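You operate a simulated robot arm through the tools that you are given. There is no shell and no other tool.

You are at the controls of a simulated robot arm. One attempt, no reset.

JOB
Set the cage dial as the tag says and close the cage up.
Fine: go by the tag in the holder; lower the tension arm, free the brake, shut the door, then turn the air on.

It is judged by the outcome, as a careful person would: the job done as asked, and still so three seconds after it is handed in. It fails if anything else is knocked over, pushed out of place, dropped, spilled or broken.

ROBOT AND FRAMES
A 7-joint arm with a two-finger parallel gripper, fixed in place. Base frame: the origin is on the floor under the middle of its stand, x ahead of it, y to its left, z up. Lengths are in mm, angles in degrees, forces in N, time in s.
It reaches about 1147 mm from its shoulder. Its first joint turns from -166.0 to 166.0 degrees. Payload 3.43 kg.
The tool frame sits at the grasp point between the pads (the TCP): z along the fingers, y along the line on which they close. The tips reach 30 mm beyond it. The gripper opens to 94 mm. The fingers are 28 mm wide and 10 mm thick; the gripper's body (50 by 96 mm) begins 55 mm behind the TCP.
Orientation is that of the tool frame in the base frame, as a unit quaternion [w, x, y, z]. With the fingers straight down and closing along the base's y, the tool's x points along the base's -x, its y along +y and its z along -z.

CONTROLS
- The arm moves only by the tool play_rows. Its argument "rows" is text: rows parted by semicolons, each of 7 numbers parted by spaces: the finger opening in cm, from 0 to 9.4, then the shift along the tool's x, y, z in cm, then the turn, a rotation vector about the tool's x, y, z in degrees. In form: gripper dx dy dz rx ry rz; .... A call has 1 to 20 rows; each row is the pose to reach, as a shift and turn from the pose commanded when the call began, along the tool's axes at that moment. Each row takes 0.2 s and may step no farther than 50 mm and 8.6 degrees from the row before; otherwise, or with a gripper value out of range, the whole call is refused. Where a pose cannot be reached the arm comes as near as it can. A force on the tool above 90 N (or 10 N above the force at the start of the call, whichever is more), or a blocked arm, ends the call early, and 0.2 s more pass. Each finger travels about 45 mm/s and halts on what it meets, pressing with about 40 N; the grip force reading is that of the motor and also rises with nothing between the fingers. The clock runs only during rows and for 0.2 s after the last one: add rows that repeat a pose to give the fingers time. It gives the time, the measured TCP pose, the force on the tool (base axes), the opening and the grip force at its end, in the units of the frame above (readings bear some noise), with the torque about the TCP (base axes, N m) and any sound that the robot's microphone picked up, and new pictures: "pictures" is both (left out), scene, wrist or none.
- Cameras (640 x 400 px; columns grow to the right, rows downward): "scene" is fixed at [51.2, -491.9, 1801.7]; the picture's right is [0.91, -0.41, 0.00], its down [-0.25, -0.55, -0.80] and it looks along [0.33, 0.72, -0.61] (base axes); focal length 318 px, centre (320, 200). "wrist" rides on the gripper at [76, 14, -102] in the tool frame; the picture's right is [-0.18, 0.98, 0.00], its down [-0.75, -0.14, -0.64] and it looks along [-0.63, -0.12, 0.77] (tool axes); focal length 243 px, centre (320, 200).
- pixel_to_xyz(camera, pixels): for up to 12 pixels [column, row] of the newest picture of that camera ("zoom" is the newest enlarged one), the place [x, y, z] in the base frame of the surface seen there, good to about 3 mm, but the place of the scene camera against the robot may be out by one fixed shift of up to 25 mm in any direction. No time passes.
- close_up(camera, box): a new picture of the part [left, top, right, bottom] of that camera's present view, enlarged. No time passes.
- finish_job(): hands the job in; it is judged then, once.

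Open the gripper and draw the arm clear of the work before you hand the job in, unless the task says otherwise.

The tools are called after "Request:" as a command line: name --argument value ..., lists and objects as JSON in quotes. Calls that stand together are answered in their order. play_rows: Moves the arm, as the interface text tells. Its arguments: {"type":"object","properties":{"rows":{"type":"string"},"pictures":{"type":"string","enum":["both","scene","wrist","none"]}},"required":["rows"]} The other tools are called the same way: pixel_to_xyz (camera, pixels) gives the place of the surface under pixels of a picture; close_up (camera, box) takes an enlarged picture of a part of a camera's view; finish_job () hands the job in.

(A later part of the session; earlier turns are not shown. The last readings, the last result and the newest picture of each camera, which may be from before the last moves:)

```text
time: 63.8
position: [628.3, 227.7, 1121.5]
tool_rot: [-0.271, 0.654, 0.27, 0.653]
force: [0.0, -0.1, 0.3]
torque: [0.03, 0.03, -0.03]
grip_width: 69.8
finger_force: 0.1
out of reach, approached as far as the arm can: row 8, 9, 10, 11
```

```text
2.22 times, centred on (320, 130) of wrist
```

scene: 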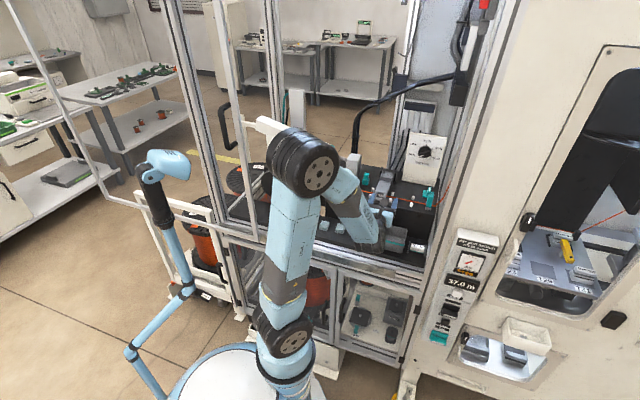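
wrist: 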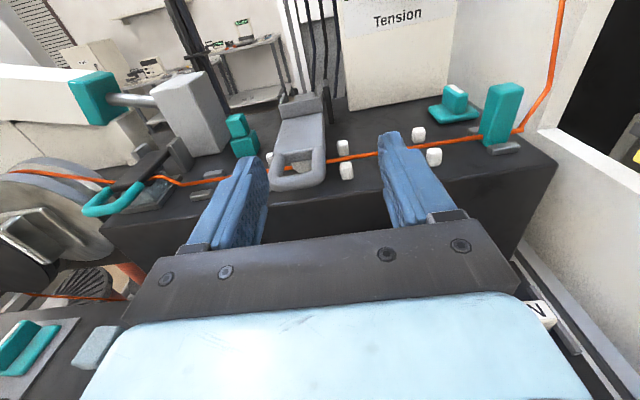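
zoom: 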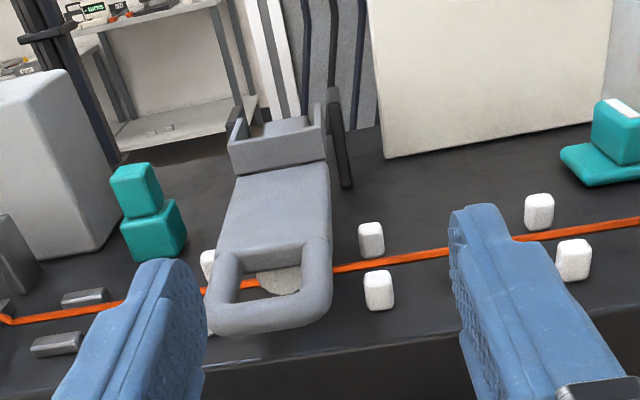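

The lever is down and stays flat on the wire. The last rows were out of reach for a horizontal tool so close in, so I'll raise the tool next; first I'll map the door upright, handle and air cylinder near the brake.

Request:
play_rows --rows "7 2 0 0 0 0 0; 7 5 0 1 0 0 0; 7 8 0 2 0 0 0; 7 11 0 3 0 0 0; 7 14 0 3 0 0 0; 7 17 0 3 0 0 0; 7 20 0 3 0 0 0; 7 20 0 3 0 0 0"

Request:
close_up --camera "scene" --box '[200, 90, 320, 240]'

Request:
pixel_to_xyz --camera "scene" --pixels '[[237, 100], [240, 120], [243, 140], [247, 165], [250, 190], [253, 215], [228, 100], [222, 120], [226, 145], [233, 149], [270, 125], [300, 140]]'

```text
time: 65.6
position: [652.2, 245.4, 1321.7]
tool_rot: [-0.27, 0.653, 0.27, 0.653]
force: [-0.7, 0.3, -0.1]
torque: [-0.04, -0.02, -0.05]
grip_width: 70.0
finger_force: 0.0
```

scene: 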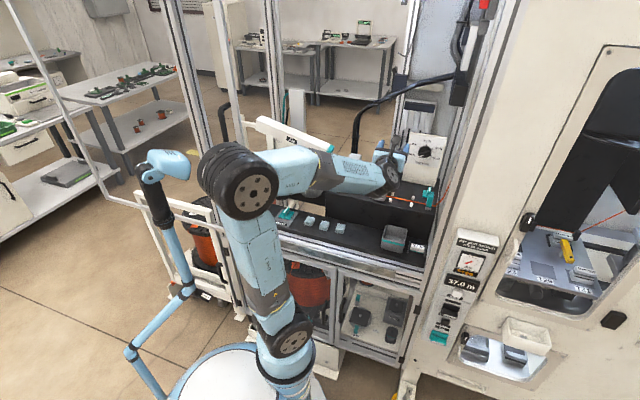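
wrist: 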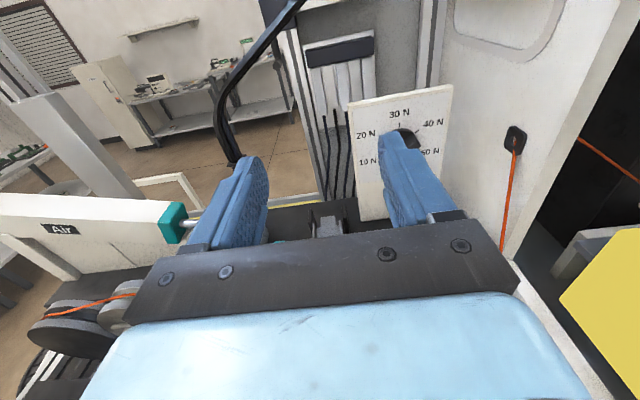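

```text
2.67 times, centred on (260, 165) of scene
```

zoom: 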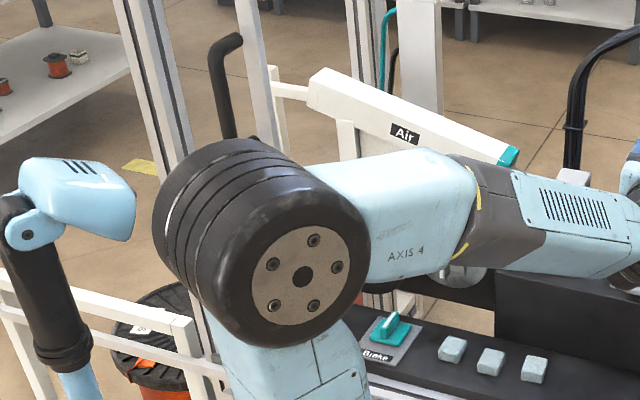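

```text
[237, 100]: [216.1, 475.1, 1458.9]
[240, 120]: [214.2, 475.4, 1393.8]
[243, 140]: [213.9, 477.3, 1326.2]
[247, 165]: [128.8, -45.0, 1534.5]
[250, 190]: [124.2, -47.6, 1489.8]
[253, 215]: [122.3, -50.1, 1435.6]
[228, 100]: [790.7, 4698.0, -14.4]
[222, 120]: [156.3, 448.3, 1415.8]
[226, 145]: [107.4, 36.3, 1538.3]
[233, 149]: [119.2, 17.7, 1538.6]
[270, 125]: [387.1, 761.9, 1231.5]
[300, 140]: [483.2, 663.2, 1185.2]
```

Door upright is at U≈-185, handle U≈-205 (depth ≈425), and the air cylinder is well behind the brake. I'll pitch the tool down and move left toward the brake, staying high, in two stages.

Request:
play_rows --rows "7 0.5 -2 0 0 -7.5 0; 7 1 -4 -0.3 0 -15 0; 7 1.5 -6.5 -0.6 0 -22.5 0; 7 2 -9 -0.9 0 -30 0; 7 2 -12 -1.2 0 -37.5 0; 7 2 -15 -1.5 0 -45 0; 7 2 -18 -1.8 0 -52.5 0; 7 2 -21 -2.1 0 -60 0; 7 2 -24 -2.4 0 -67.5 0; 7 2 -27 -2.7 0 -75 0; 7 2 -30 -2.9 0 -82.5 0; 7 2 -33 -2.9 0 -90 0; 7 2 -33 -2.9 0 -90 0"

```text
time: 68.4
position: [404.3, 452.5, 1346.7]
tool_rot: [-0.013, 0.924, 0.382, -0.004]
force: [-0.4, 0.3, 0.2]
torque: [-0.01, 0.01, 0.01]
grip_width: 70.0
finger_force: 0.1
```

scene: 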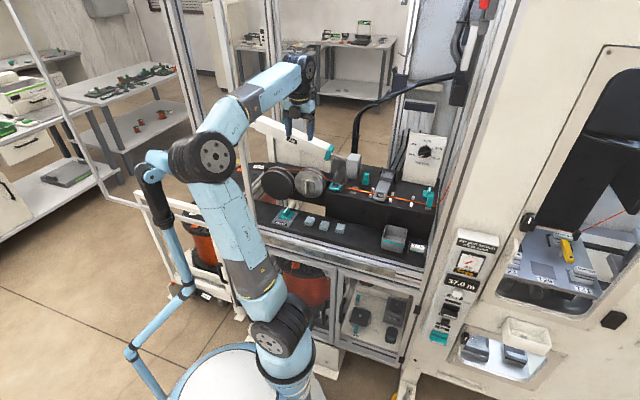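
wrist: 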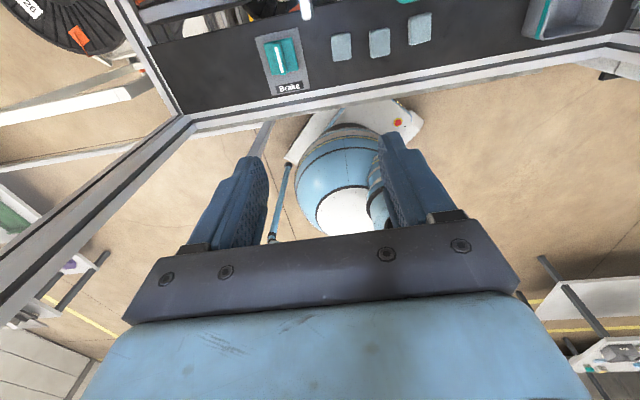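

I can see the brake at wrist (282,55). The elbow appears close to the light-blue stand in the scene view, so I'll measure that gap before going further.

Request:
pixel_to_xyz --camera "scene" --pixels '[[175, 158], [185, 155], [200, 145], [215, 155], [185, 175], [180, 180], [160, 158], [150, 165], [230, 130], [260, 90], [145, 160], [165, 165]]'

Request:
close_up --camera "scene" --box '[120, 100, 280, 220]'

Request:
close_up --camera "wrist" --box '[220, 0, 380, 120]'

Request:
pixel_to_xyz --camera "zoom" --pixels '[[240, 200], [245, 230], [250, 260], [220, 170], [300, 280], [270, 340], [330, 180], [200, 280], [255, 245], [480, 180], [310, 160], [170, 150]]'

```text
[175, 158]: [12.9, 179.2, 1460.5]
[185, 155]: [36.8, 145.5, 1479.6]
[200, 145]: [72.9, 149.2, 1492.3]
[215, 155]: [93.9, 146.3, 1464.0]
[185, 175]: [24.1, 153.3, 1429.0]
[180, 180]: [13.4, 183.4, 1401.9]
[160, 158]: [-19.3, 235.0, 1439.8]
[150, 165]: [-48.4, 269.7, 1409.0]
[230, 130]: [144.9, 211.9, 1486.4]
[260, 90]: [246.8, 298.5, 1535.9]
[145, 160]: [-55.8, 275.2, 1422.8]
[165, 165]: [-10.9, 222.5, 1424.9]
```

```text
3.33 times, centred on (200, 160) of scene
```

zoom: 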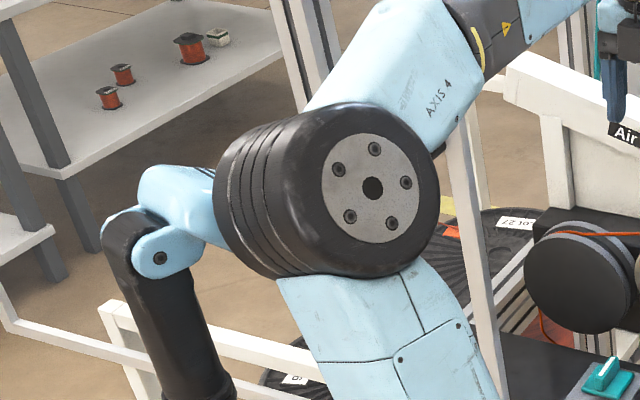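

```text
3.33 times, centred on (300, 60) of wrist
```

zoom: 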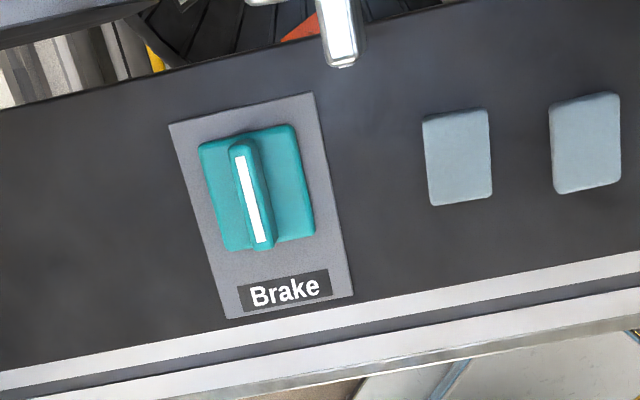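

```text
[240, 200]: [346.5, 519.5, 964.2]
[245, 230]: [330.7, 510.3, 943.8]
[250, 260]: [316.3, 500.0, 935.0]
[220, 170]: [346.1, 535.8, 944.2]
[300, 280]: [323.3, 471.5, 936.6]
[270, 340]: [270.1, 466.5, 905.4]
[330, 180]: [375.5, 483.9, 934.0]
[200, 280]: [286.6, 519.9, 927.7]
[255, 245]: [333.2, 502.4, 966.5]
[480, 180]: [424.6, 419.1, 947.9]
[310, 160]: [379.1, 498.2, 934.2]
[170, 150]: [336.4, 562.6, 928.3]
```

The elbow is only about 40 mm from the light-blue stand here, so lowering further in this posture is risky. I'll test whether yawing the tool counter-clockwise by 45° draws the elbow away from it.

Request:
play_rows --rows "7 0 0 0 0 0 -7.5; 7 0 0 0 0 0 -15; 7 0 0 0 0 0 -22.5; 7 0 0 0 0 0 -30; 7 0 0 0 0 0 -37.5; 7 0 0 0 0 0 -45; 7 0 0 0 0 0 -45" --pictures "scene"

Request:
close_up --camera "scene" --box '[120, 100, 280, 220]'

Request:
pixel_to_xyz --camera "scene" --pixels '[[175, 158], [185, 155], [200, 145], [215, 155], [185, 175], [190, 190], [210, 175], [225, 160]]'

```text
time: 70.0
position: [406.1, 449.9, 1349.4]
tool_rot: [-0.018, 0.707, 0.707, 0.002]
force: [-0.3, 0.7, 0.5]
torque: [0.02, -0.02, -0.02]
grip_width: 69.8
finger_force: 0.2
```

scene: 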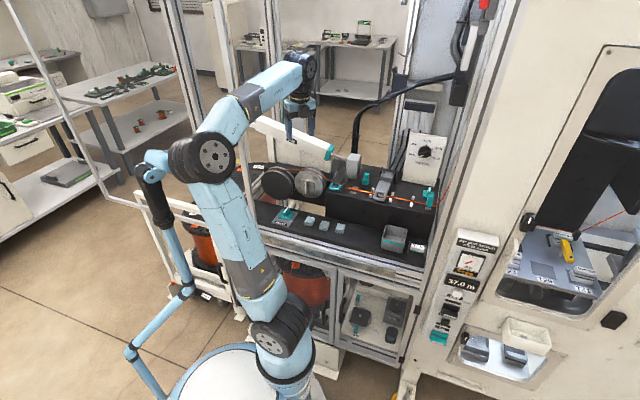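

```text
3.33 times, centred on (200, 160) of scene
```

zoom: 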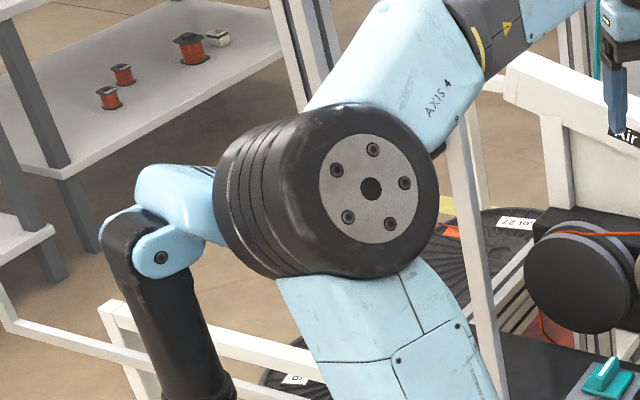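

```text
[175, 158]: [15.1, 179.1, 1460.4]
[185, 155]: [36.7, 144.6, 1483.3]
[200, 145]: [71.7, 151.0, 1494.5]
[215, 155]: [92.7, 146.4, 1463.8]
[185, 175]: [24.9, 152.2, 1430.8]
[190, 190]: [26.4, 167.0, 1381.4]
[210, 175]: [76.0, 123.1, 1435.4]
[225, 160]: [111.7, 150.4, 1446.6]
```

Yaw alone doesn't move the elbow. I'll retreat to the right and up (out of the cage) and see what posture the elbow takes, so I can find a safer way over to the brake.

Request:
play_rows --rows "7 -2 -0.3 -2 0 0 0; 7 -5 -0.6 -4 0 0 0; 7 -9 -1 -6 0 0 0; 7 -13 -1.4 -8 0 0 0; 7 -17 -1.8 -10 0 0 0; 7 -21 -2.2 -12 0 0 0; 7 -25 -2.6 -14 0 0 0; 7 -29 -3 -15.5 0 0 0; 7 -32 -3 -15.5 0 0 0; 7 -32 -3 -15.5 0 0 0"

Request:
pixel_to_xyz --camera "scene" --pixels '[[165, 155], [185, 160], [150, 170], [155, 185], [200, 200], [215, 200], [230, 210], [220, 220]]'

```text
time: 72.2
position: [366.0, 138.9, 1497.9]
tool_rot: [0.0, 0.708, 0.707, 0.0]
force: [0.5, 0.2, -0.6]
torque: [-0.03, 0.0, 0.02]
grip_width: 70.1
finger_force: 0.0
```

scene: 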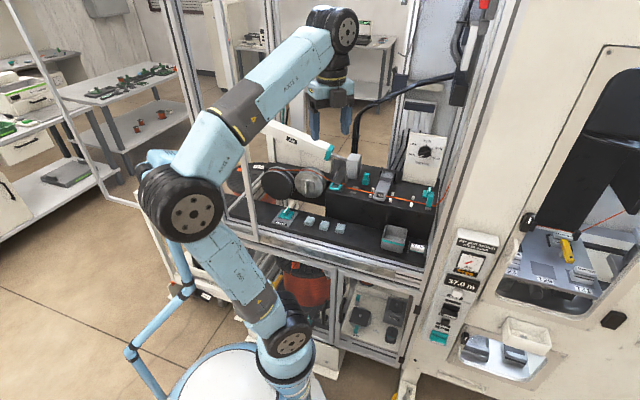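
wrist: 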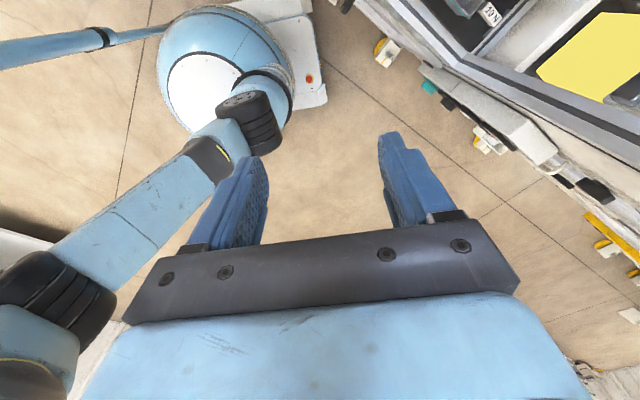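

```text
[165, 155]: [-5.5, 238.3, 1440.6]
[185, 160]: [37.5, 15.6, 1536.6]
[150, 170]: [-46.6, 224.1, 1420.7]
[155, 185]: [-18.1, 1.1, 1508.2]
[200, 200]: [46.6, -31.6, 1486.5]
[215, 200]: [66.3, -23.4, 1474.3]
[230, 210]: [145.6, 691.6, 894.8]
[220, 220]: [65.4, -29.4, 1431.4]
```

The posture is history-dependent: here the elbow is back in the arm's plane and clear of the stand. I'll yaw the tool first (to keep joint 7 away from its limit), then swing over to the brake with the tool turning along with the arm, so the elbow should stay in-plane.

Request:
play_rows --rows "7 0 0 0 0 0 -8.4; 7 0 0 0 0 0 -16.8; 7 0 0 0 0 0 -25; 7 0 0 0 0 0 -33.4; 7 0 0 0 0 0 -41.7; 7 0 0 0 0 0 -50; 7 0 0 0 0 0 -58.4; 7 0 0 0 0 0 -66.7; 7 0 0 0 0 0 -75; 7 0 0 0 0 0 -83.4; 7 0 0 0 0 0 -91.7; 7 0 0 0 0 0 -100; 7 0 0 0 0 0 -100"

```text
time: 75.0
position: [368.5, 138.9, 1497.8]
tool_rot: [0.0, -0.088, 0.996, 0.0]
force: [-0.3, 0.0, 0.7]
torque: [0.0, 0.02, 0.01]
grip_width: 69.8
finger_force: 0.1
```

scene: 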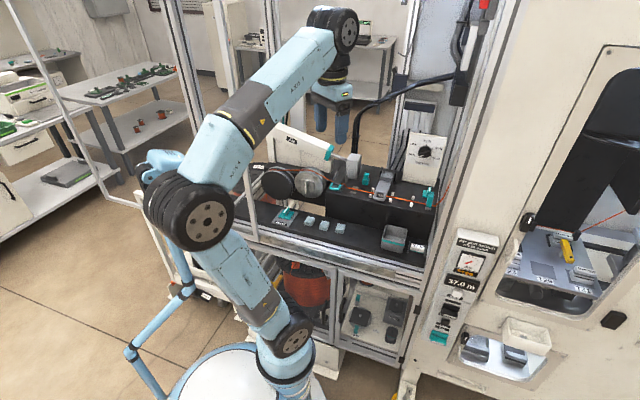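
wrist: 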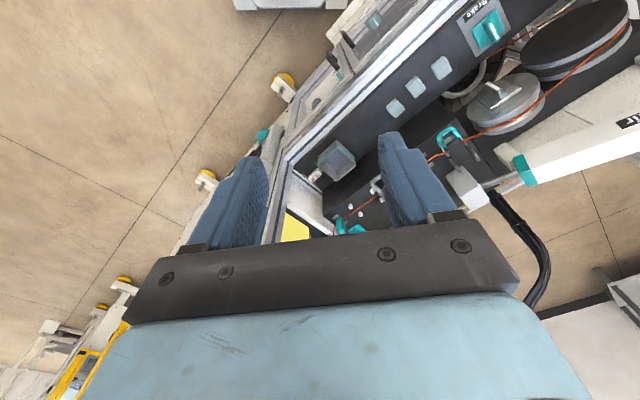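

Elbow is well placed. Now I'll swing across to hover over the brake at z≈1420 with the tool turning along by 35°, then check the gap to the stand and the door upright.

Request:
play_rows --rows "7 -0.4 3.8 0.8 0 0 -3.5; 7 -0.8 7.6 1.6 0 0 -7; 7 -1.2 11.4 2.4 0 0 -10.5; 7 -1.7 15.2 3.2 0 0 -14; 7 -2.1 19 4 0 0 -17.5; 7 -2.5 22.8 4.8 0 0 -21; 7 -3 26.6 5.6 0 0 -24.5; 7 -3.4 30.4 6.4 0 0 -28; 7 -3.8 34.2 7.1 0 0 -31.5; 7 -4.2 37.25 7.8 0 0 -35; 7 -4.2 37.25 7.8 0 0 -35"

Request:
close_up --camera "scene" --box '[120, 60, 320, 220]'

```text
time: 77.4
position: [345.2, 514.7, 1420.0]
tool_rot: [0.0, -0.383, 0.924, 0.001]
force: [-0.9, 0.0, -0.2]
torque: [0.03, 0.0, -0.01]
grip_width: 70.0
finger_force: 0.1
```

scene: 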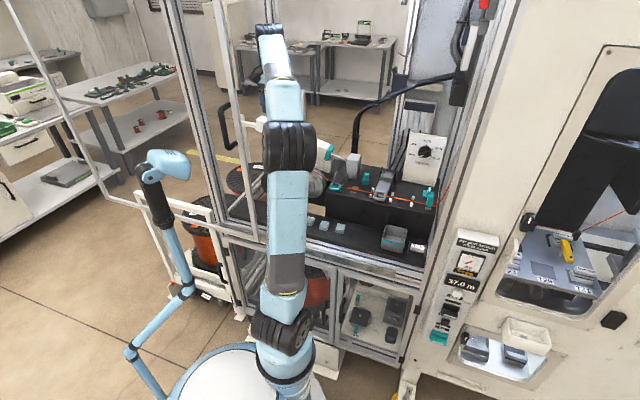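
wrist: 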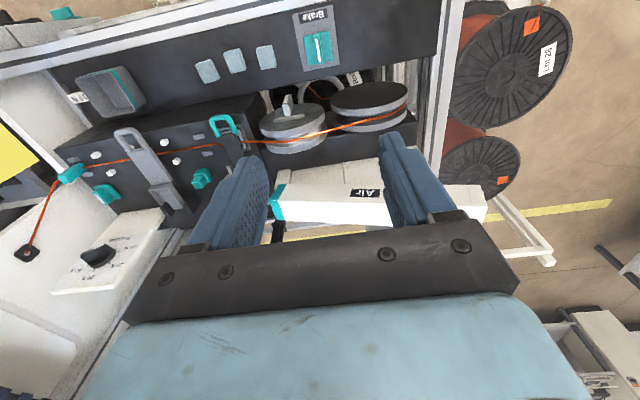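

```text
2.50 times, centred on (220, 140) of scene
```

zoom: 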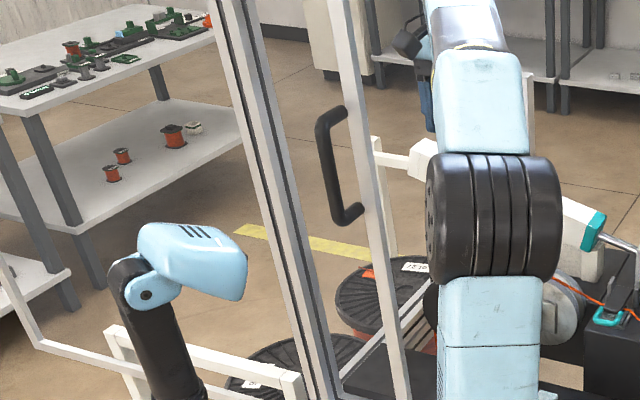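

The elbow is now well to the right of the stand. I'll check the forearm/wrist gap to the door upright before descending.

Request:
pixel_to_xyz --camera "scene" --pixels '[[268, 95], [262, 60], [258, 35], [262, 130], [236, 60], [232, 30], [285, 60], [275, 75], [270, 150], [250, 200], [240, 110], [256, 40]]'

Request:
close_up --camera "wrist" --box '[270, 0, 370, 80]'

Request:
pixel_to_xyz --camera "wrist" --pixels '[[318, 47], [317, 40], [319, 55], [322, 33], [305, 35], [333, 60], [318, 17], [340, 75], [435, 60], [440, 20], [450, 80], [265, 55]]'

```text
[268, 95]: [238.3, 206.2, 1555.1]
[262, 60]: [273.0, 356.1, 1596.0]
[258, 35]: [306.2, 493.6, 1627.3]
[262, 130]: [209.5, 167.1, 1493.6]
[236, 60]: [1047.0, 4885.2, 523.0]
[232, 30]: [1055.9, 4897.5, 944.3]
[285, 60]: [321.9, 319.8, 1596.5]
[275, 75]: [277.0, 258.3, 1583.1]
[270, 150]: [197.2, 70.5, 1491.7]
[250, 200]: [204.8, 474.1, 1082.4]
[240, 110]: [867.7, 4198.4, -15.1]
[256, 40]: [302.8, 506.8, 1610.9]
```

```text
5.00 times, centred on (320, 40) of wrist
```

zoom: 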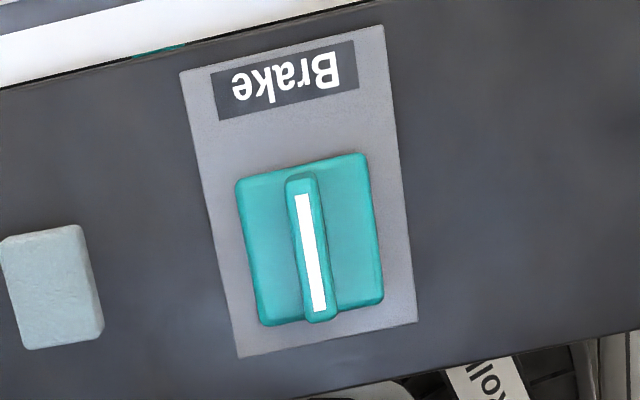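

```text
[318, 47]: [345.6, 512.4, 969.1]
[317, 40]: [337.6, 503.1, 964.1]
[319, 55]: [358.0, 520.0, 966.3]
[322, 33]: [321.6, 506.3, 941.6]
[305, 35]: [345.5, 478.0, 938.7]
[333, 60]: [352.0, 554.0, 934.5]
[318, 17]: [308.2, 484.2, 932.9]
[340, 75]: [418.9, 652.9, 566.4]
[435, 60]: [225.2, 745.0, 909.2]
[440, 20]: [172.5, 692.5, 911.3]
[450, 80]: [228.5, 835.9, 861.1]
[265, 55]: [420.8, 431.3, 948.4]
```

Gap to the door upright is ~80 mm. The brake's bar runs front-to-back (in line), centre ≈(346.5,512), top z≈967. Descending over it in two stages.

Request:
play_rows --rows "7 0.1 -0.29 4 0 0 0; 7 0.1 -0.29 8 0 0 0; 7 0.1 -0.29 12 0 0 0; 7 0.1 -0.29 16 0 0 0; 7 0.1 -0.29 20 0 0 0; 7 0.1 -0.29 24 0 0 0; 7 0.1 -0.29 27 0 0 0; 7 0.1 -0.29 27 0 0 0"

Request:
close_up --camera "scene" --box '[120, 60, 320, 220]'

Request:
close_up --camera "wrist" --box '[270, 20, 370, 120]'

```text
time: 79.2
position: [346.2, 511.4, 1150.3]
tool_rot: [0.0, -0.383, 0.924, 0.0]
force: [0.7, -0.8, -0.1]
torque: [-0.01, 0.01, 0.01]
grip_width: 70.1
finger_force: 0.0
```

scene: 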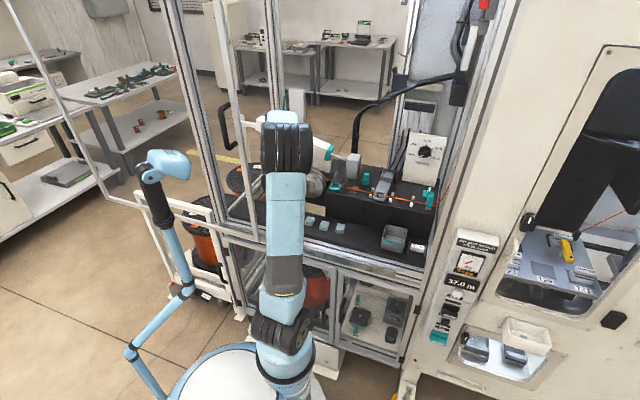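
wrist: 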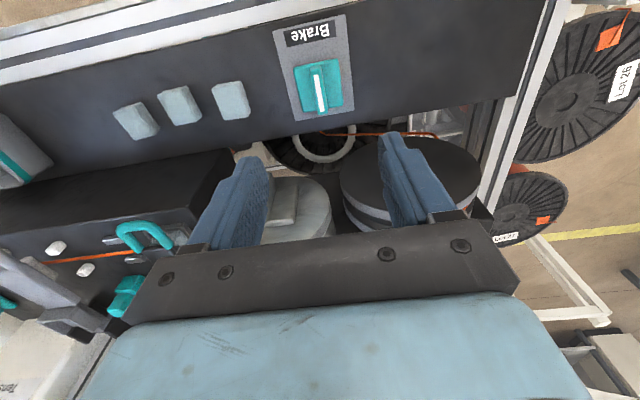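

```text
2.50 times, centred on (220, 140) of scene
```

zoom: 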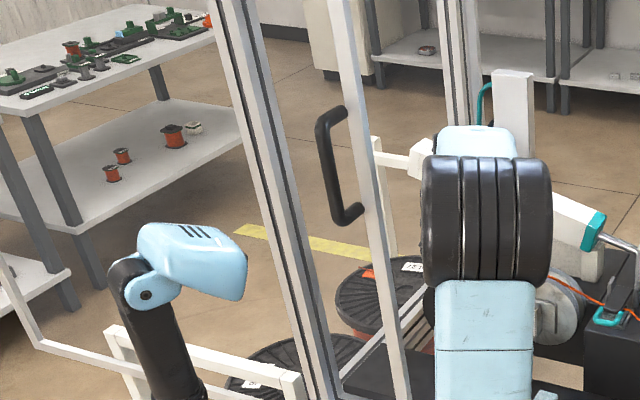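

```text
4.00 times, centred on (320, 70) of wrist
```

zoom: 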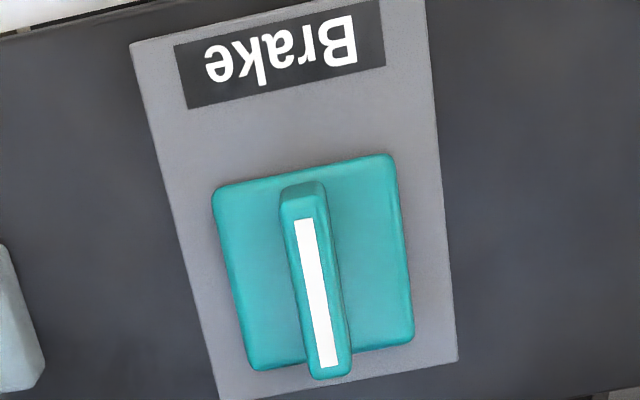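

Well centred (bar at zoom (316,284), within ~2–3 mm). Descending to straddle the bar with the tips at z≈950, then closing.

Request:
play_rows --rows "6 -0.1 0 3.5 0 0 0; 5.5 -0.2 0 7 0 0 0; 5 -0.2 0 10 0 0 0; 5 -0.2 0 12.5 0 0 0; 5 -0.2 0 14.5 0 0 0; 5 -0.2 0 16 0 0 0; 5 -0.2 0 16.8 0 0 0; 5 -0.2 0 16.8 0 0 0"

Request:
close_up --camera "wrist" --box '[220, 80, 420, 240]'

```text
time: 81.0
position: [347.0, 512.1, 983.3]
tool_rot: [0.0, -0.383, 0.924, -0.001]
force: [0.1, -1.0, 0.2]
torque: [0.03, 0.01, -0.02]
grip_width: 50.2
finger_force: 0.1
```

scene: 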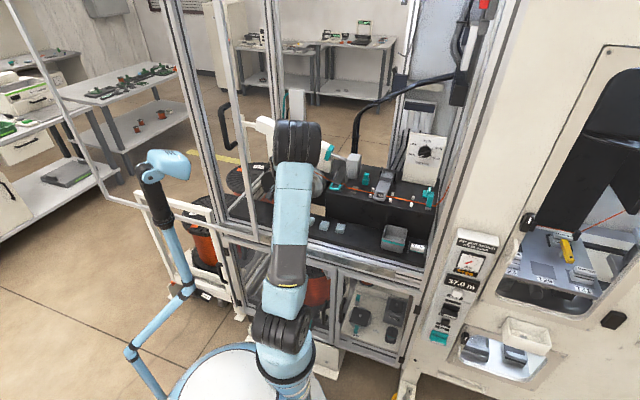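
wrist: 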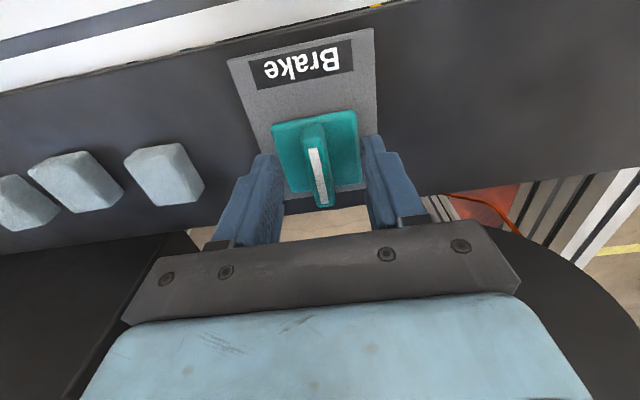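

```text
2.50 times, centred on (320, 160) of wrist
```

zoom: 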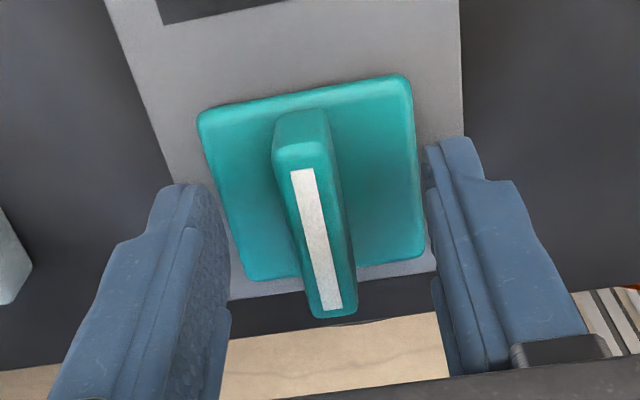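

The bar sits centred between the fingers with tips just above the base. Closing on it.

Request:
play_rows --rows "3 0 0 0 0 0 0; 1 0 0 0 0 0 0; 0 0 0 0 0 0 0; 0 0 0 0 0 0 0; 0 0 0 0 0 0 0" --pictures "wrist"

```text
time: 82.2
position: [347.9, 510.6, 982.6]
tool_rot: [-0.001, -0.382, 0.924, 0.0]
force: [8.8, -11.6, 1.9]
torque: [-0.41, -0.12, -0.06]
grip_width: 12.8
finger_force: 44.9
```

wrist: 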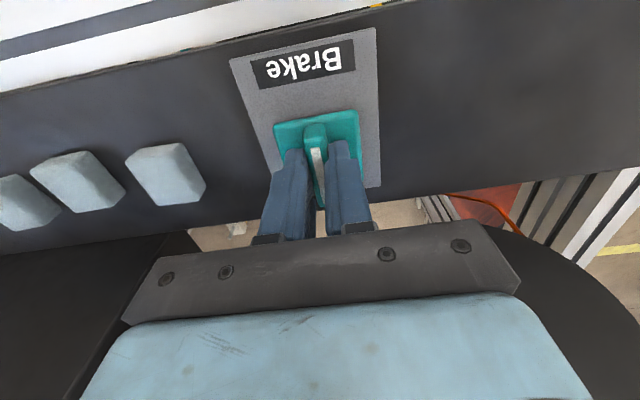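

Gripped with a slight sideways bias; I'll ease 1 mm and try a small 15° counter-clockwise turn, reading the torque.

Request:
play_rows --rows "0 0 -0.1 0 0 0 0; 0 0 -0.1 0 0 0 -5; 0 0 -0.1 0 0 0 -10; 0 0 -0.1 0 0 0 -15; 0 0 -0.1 0 0 0 -15" --pictures "wrist"

```text
time: 83.4
position: [348.0, 510.8, 982.7]
tool_rot: [0.0, -0.5, 0.866, 0.0]
force: [0.8, -4.2, 12.7]
torque: [-0.32, 0.3, -1.9]
grip_width: 19.7
finger_force: 45.2
```

wrist: 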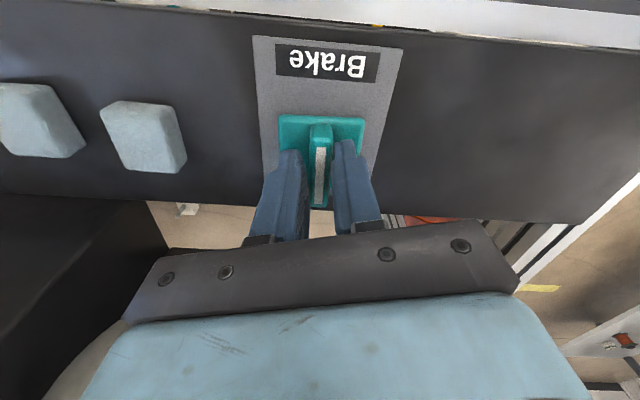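

The fingers were wedged open (12.8→19.7 mm) and the bar did not turn, so that direction is blocked. Returning and trying clockwise.

Request:
play_rows --rows "0 0 0 0 0 0 5; 0 0 0 0 0 0 10; 0 0 0 0 0 0 15; 0 0 0 0 0 0 15" --pictures "none"

Request:
play_rows --rows "0 0 0 0 0 0 5; 0 0 0 0 0 0 10; 0 0 0 0 0 0 15; 0 0 0 0 0 0 15" --pictures "wrist"

```text
time: 84.4
position: [346.8, 511.3, 981.0]
tool_rot: [0.0, -0.383, 0.924, -0.001]
force: [4.5, 1.6, 6.1]
torque: [0.16, -0.27, -0.01]
grip_width: 12.8
finger_force: 45.2
```

```text
time: 85.4
position: [347.9, 512.4, 981.9]
tool_rot: [0.0, -0.259, 0.966, 0.001]
force: [-4.0, 11.7, -3.4]
torque: [0.98, -1.09, 0.06]
grip_width: 12.8
finger_force: 45.1
```

wrist: 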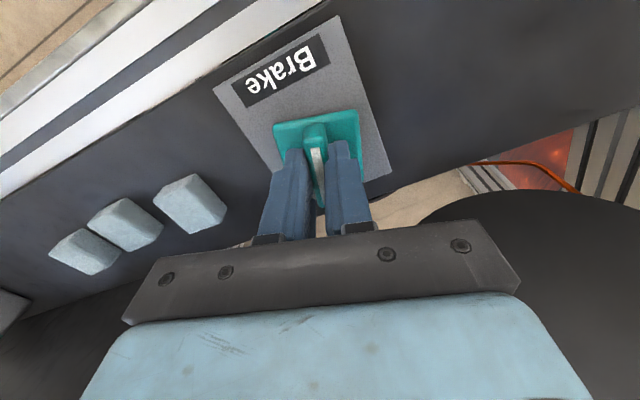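

Clockwise works: the knob turned 15° with the grip unchanged. I'll check the black disc behind before turning further.

Request:
pixel_to_xyz --camera "wrist" --pixels '[[500, 270], [450, 220], [560, 220], [600, 320], [520, 200], [60, 380], [10, 310], [540, 160]]'

```text
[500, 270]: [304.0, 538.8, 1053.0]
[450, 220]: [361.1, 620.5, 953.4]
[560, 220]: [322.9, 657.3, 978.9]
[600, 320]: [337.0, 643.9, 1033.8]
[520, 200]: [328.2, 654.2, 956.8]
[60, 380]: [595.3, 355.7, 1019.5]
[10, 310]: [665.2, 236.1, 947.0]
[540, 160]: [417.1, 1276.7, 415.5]
```

The disc face is at depth ≈694, leaving ~40 mm from the hand once turned. Continuing the clockwise turn.

Request:
play_rows --rows "0 0 0 0 0 0 7.5; 0 0 0 0 0 0 15; 0 0 0 0 0 0 22.5; 0 0 0 0 0 0 30; 0 0 0 0 0 0 37.5; 0 0 0 0 0 0 37.5" --pictures "wrist"

```text
time: 86.8
position: [347.6, 515.1, 982.4]
tool_rot: [0.002, 0.066, 0.998, 0.002]
force: [-7.2, 59.0, -6.1]
torque: [1.02, 0.51, 0.25]
grip_width: 12.9
finger_force: 45.2
```

wrist: 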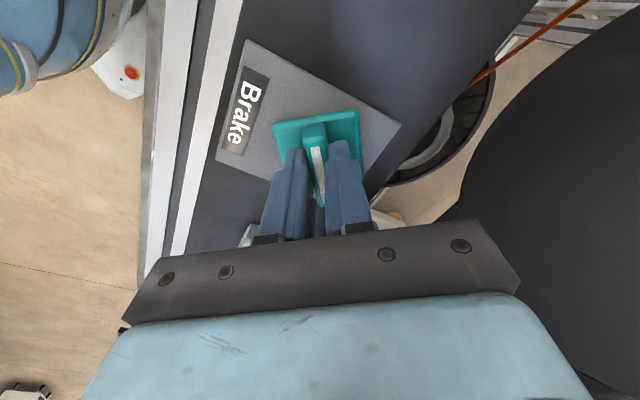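

Turn is at 52°, but side force reached 59 N (+y) from an axis offset. I'll shift ~3.5 mm in that direction to relieve it before continuing.

Request:
play_rows --rows "0 0.04 0.15 0 0 0 0; 0 0.08 0.33 0 0 0 0; 0 0.08 0.33 0 0 0 0" --pictures "none"

```text
time: 87.6
position: [347.3, 514.8, 981.0]
tool_rot: [0.001, 0.065, 0.998, 0.0]
force: [-7.2, 28.0, 8.5]
torque: [0.64, 0.27, 0.09]
grip_width: 12.8
finger_force: 44.7
```

Down to 28 N; the knob's centre lies ~4 mm further in than my grip. Finishing the turn to 90° while following that small arc.

Request:
play_rows --rows "0 0.02 0.12 0 0 0 7.5; 0 0.02 0.2 0 0 0 15; 0 0.02 0.27 0 0 0 22.5; 0 0.02 0.33 0 0 0 30; 0 0.02 0.37 0 0 0 37.5; 0 0.02 0.37 0 0 0 37.5"

```text
time: 89.0
position: [349.8, 516.6, 981.9]
tool_rot: [0.001, 0.383, 0.924, -0.001]
force: [2.2, -0.7, 16.1]
torque: [-1.06, -0.98, 0.15]
grip_width: 12.9
finger_force: 44.9
```

scene: 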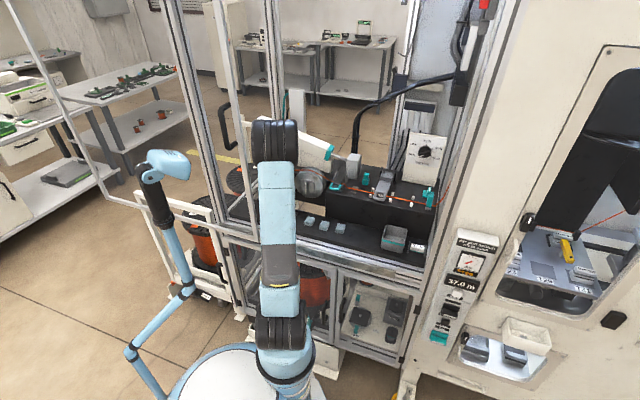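
wrist: 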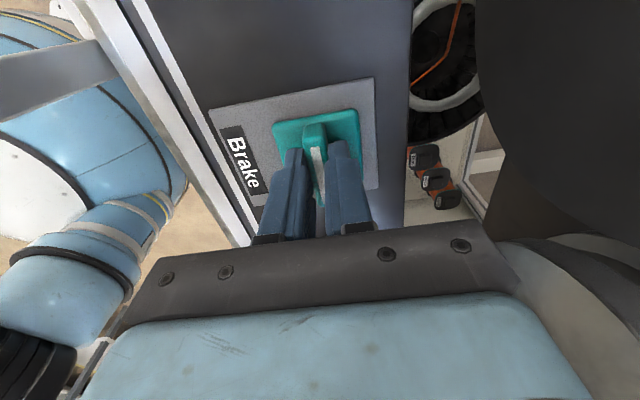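

Turned a full 90° with low torque. I'll nudge a few degrees more to feel whether it's at its stop.

Request:
play_rows --rows "0 0 0 0 0 0 3; 0 0 0 0 0 0 6; 0 0 0 0 0 0 6" --pictures "none"

```text
time: 89.8
position: [348.5, 517.3, 982.0]
tool_rot: [0.0, 0.43, 0.903, 0.0]
force: [4.8, -2.9, 12.6]
torque: [-0.59, -0.72, 1.56]
grip_width: 14.8
finger_force: 44.8
```

It's at its stop at 90°. Releasing and lifting straight up.

Request:
play_rows --rows "0 0 0 0 0 0 -3; 0 0 0 0 0 0 -6; 2 0 0 0 0 0 -6; 4 0 0 0 0 0 -6; 5 0 0 0 0 0 -6; 5 0 0 -2 0 0 -6; 5 0 0 -5 0 0 -6; 5 0 0 -9 0 0 -6; 5 0 0 -13 0 0 -6; 5 0 0 -17 0 0 -6; 5 0 0 -17 0 0 -6"

Request:
close_up --camera "wrist" --box '[240, 20, 400, 140]'

Request:
close_up --camera "scene" --box '[430, 220, 510, 350]'

```text
time: 92.2
position: [350.0, 517.0, 1151.3]
tool_rot: [0.001, 0.384, 0.923, 0.0]
force: [0.1, -0.1, 0.1]
torque: [0.01, -0.02, 0.01]
grip_width: 49.9
finger_force: 0.1
```

scene: 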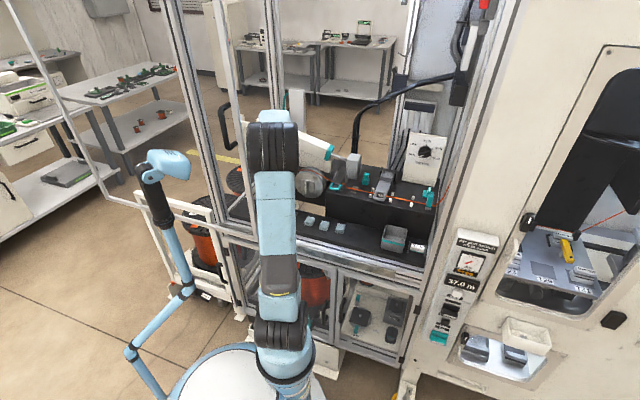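
wrist: 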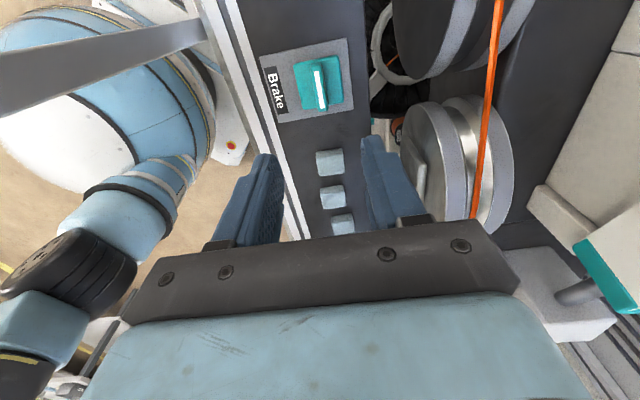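

```text
3.33 times, centred on (320, 80) of wrist
```

zoom: 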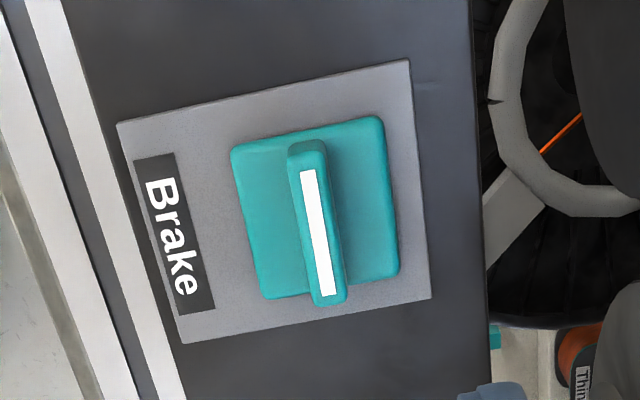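

```text
3.08 times, centred on (470, 285) of scene
```

zoom: 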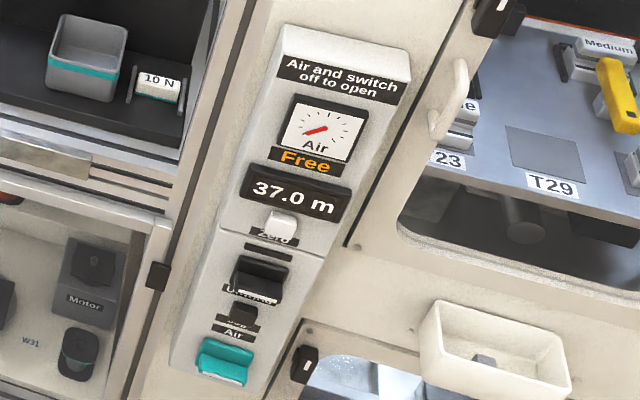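

The brake is turned and resting at its stop. Next the door: I'll lift clear and yaw back 90° so the camera faces the robot side, ready to leave the cage toward the handle.

Request:
play_rows --rows "5 0 0 -3 0 0 -5; 5 0 0 -6 0 0 -12; 5 0 0 -9 0 0 -19.5; 5 0 0 -12 0 0 -27; 5 0 0 -15 0 0 -34.5; 5 0 0 -18 0 0 -42; 5 0 0 -21 0 0 -50; 5 0 0 -24 0 0 -58; 5 0 0 -27 0 0 -66; 5 0 0 -29 0 0 -74; 5 0 0 -29 0 0 -82; 5 0 0 -29 0 0 -90; 5 0 0 -29 0 0 -90"

```text
time: 95.0
position: [348.5, 516.4, 1441.3]
tool_rot: [0.001, -0.384, 0.923, 0.0]
force: [0.0, 0.0, -0.7]
torque: [-0.01, 0.01, -0.02]
grip_width: 49.9
finger_force: 0.1
```

scene: 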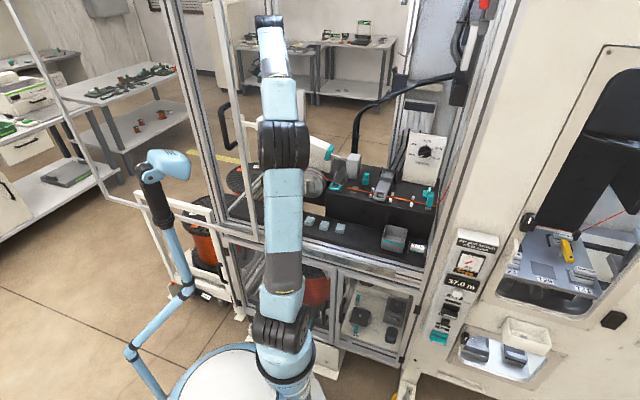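
wrist: 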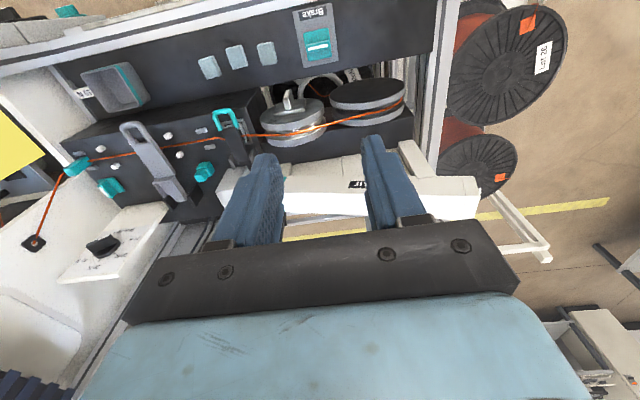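

I'll move right a little (to clear the door upright), back out of the cage, then left in front of the handle with the tool pitched 30° forward.

Request:
play_rows --rows "5 0 -3 -1 0 0 0; 5 0 -6 -2 0 0 0; 5 3 -6 -4 0 -4 0; 5 7 -6 -6 0 -8 0; 5 11.5 -6 -8 0 -12 0; 5 16 -6 -9 0 -16 0; 5 20.5 -4 -10 0 -20 0; 5 24 0 -11 0 -24 0; 5 26 4.2 -12 0 -28 0; 5 26 8.4 -12 0 -30 0; 5 26 8.4 -12 0 -30 0"

Request:
close_up --camera "scene" --box '[120, 0, 320, 200]'

```text
refused: row 7 steps farther than a row can; nothing moved
```

```text
2.00 times, centred on (220, 100) of scene
```

zoom: 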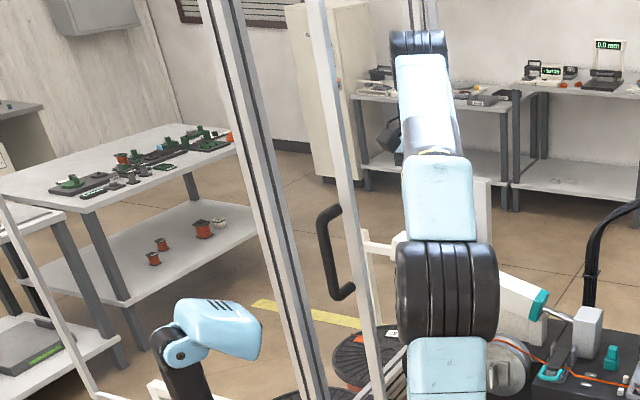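

The call was refused because of too-large steps; I'll repeat it with smaller steps.

Request:
play_rows --rows "5 0 -3 -1 0 0 0; 5 0 -6 -2 0 0 0; 5 3 -6 -4 0 -4 0; 5 6.5 -6 -5.5 0 -8 0; 5 10 -6 -7 0 -11 0; 5 13.5 -6 -8 0 -14 0; 5 17 -6 -9 0 -17 0; 5 20 -4.5 -10 0 -20 0; 5 22.5 -1.5 -11 0 -23 0; 5 24.5 2 -12 0 -26 0; 5 26 5.5 -12 0 -29 0; 5 26 8.4 -12 0 -30 0; 5 26 8.4 -12 0 -30 0"

Request:
close_up --camera "scene" --box '[120, 0, 320, 200]'

```text
time: 97.8
position: [102.5, 393.9, 1560.8]
tool_rot: [0.241, -0.37, 0.892, 0.099]
force: [-0.1, -0.9, 0.5]
torque: [0.02, 0.0, 0.01]
grip_width: 49.7
finger_force: 0.1
```

scene: 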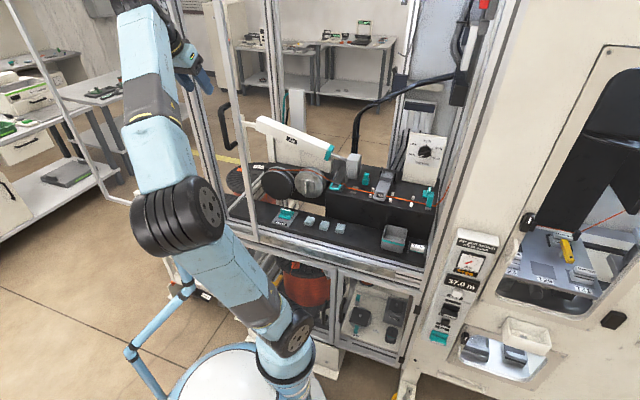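
wrist: 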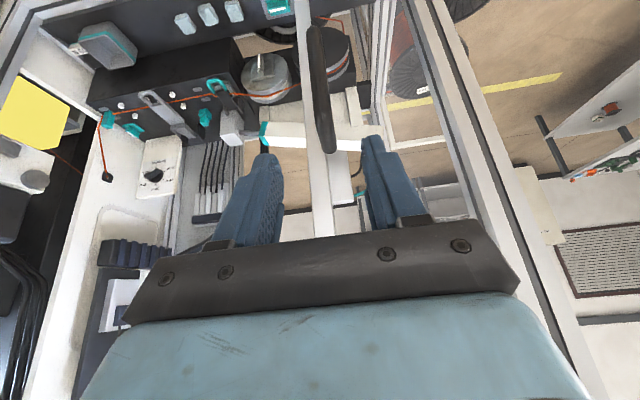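

```text
2.00 times, centred on (220, 100) of scene
```

zoom: 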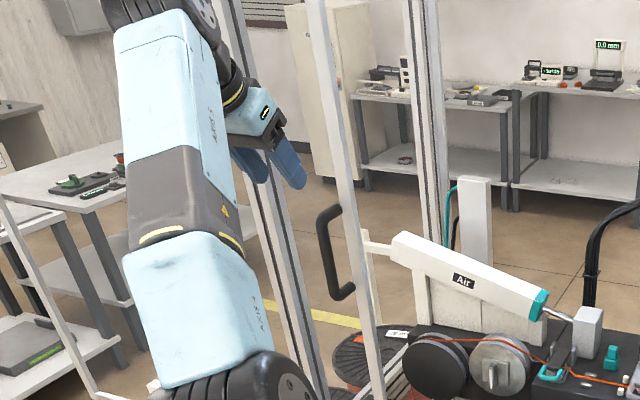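

The handle is at wrist (318,90), straight between the fingers. I'll check the elbow's distance to the stand and measure the handle accurately.

Request:
pixel_to_xyz --camera "scene" --pixels '[[140, 220], [150, 240], [165, 200], [180, 215], [205, 205], [150, 170], [175, 170], [160, 120], [215, 210], [190, 250], [185, 290], [170, 275]]'

Request:
pixel_to_xyz --camera "wrist" --pixels '[[316, 35], [318, 60], [320, 90], [323, 120], [326, 145], [330, 135], [315, 160], [322, 200], [305, 30], [335, 180], [312, 80], [326, 90]]'

Request:
close_up --camera "wrist" --box '[260, 0, 380, 180]'

```text
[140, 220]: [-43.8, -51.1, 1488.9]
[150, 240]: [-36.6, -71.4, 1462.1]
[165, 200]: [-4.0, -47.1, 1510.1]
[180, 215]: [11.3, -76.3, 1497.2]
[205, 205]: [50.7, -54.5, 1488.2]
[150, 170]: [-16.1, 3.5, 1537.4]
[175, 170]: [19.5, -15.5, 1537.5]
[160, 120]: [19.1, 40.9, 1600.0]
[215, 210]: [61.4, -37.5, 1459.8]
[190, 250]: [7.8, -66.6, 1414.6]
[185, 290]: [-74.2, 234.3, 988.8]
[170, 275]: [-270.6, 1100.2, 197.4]
```

```text
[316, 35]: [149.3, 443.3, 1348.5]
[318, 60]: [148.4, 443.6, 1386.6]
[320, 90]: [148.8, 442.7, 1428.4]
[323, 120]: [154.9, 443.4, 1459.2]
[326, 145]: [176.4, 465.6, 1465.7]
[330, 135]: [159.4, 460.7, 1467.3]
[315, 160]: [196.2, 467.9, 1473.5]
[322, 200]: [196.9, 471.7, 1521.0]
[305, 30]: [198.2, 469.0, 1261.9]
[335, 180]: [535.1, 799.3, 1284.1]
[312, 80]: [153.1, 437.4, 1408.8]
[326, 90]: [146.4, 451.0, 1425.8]
```

```text
2.22 times, centred on (320, 90) of wrist
```

zoom: 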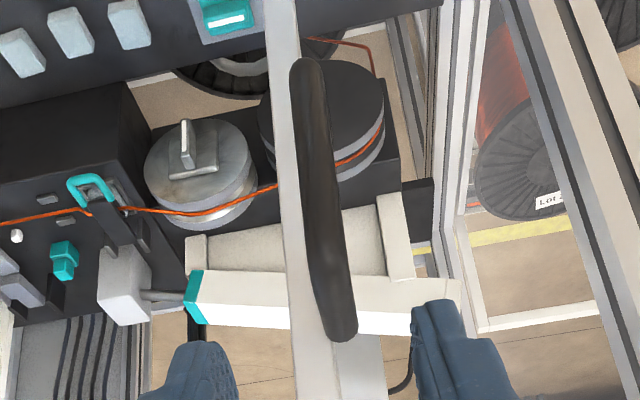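

Handle bar: centre ≈ U=-208, depth 427, 18 mm thick, top z≈1467; door upright face is at depth 470. The elbow is far from the stand. Approaching along the tool axis in two steps.

Request:
play_rows --rows "6 0 0.1 3 0 0 0; 6 0.1 0.2 6 0 0 0; 6 0.15 0.25 9 0 0 0; 6 0.2 0.25 11 0 0 0; 6 0.2 0.25 11 0 0 0"

Request:
close_up --camera "wrist" --box '[220, 60, 420, 240]'

```text
time: 99.0
position: [137.7, 433.5, 1465.1]
tool_rot: [0.239, -0.369, 0.893, 0.098]
force: [0.6, -0.4, -0.3]
torque: [0.0, 0.0, 0.0]
grip_width: 60.1
finger_force: 0.0
```

scene: 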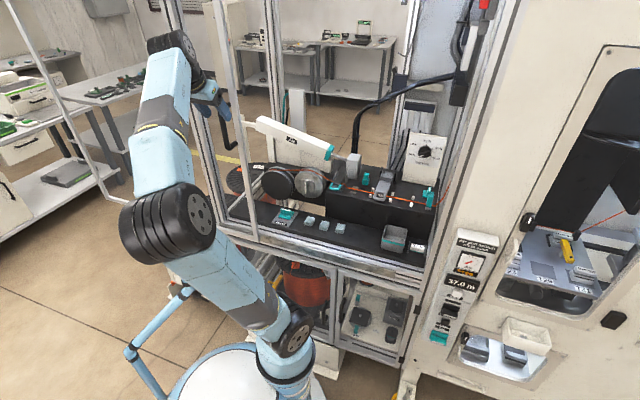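
wrist: 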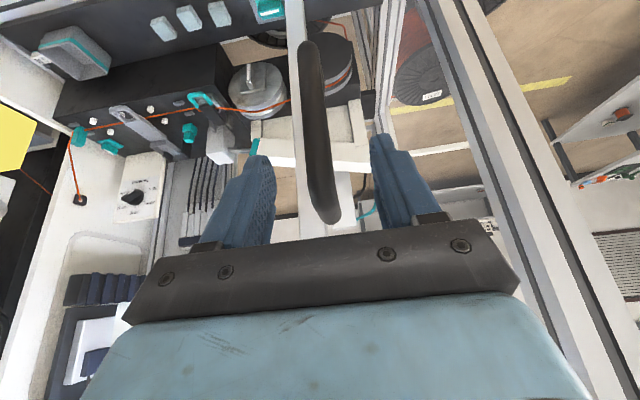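

```text
2.22 times, centred on (320, 150) of wrist
```

zoom: 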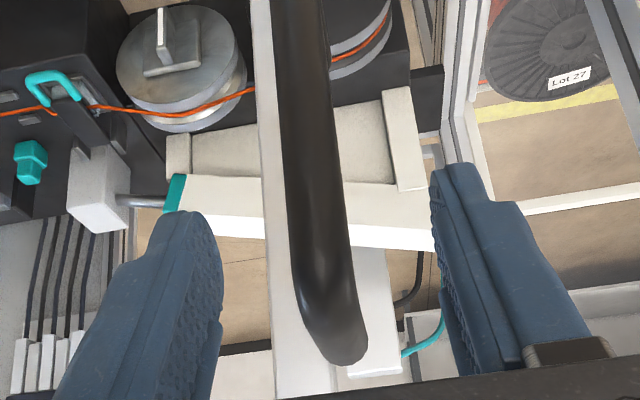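

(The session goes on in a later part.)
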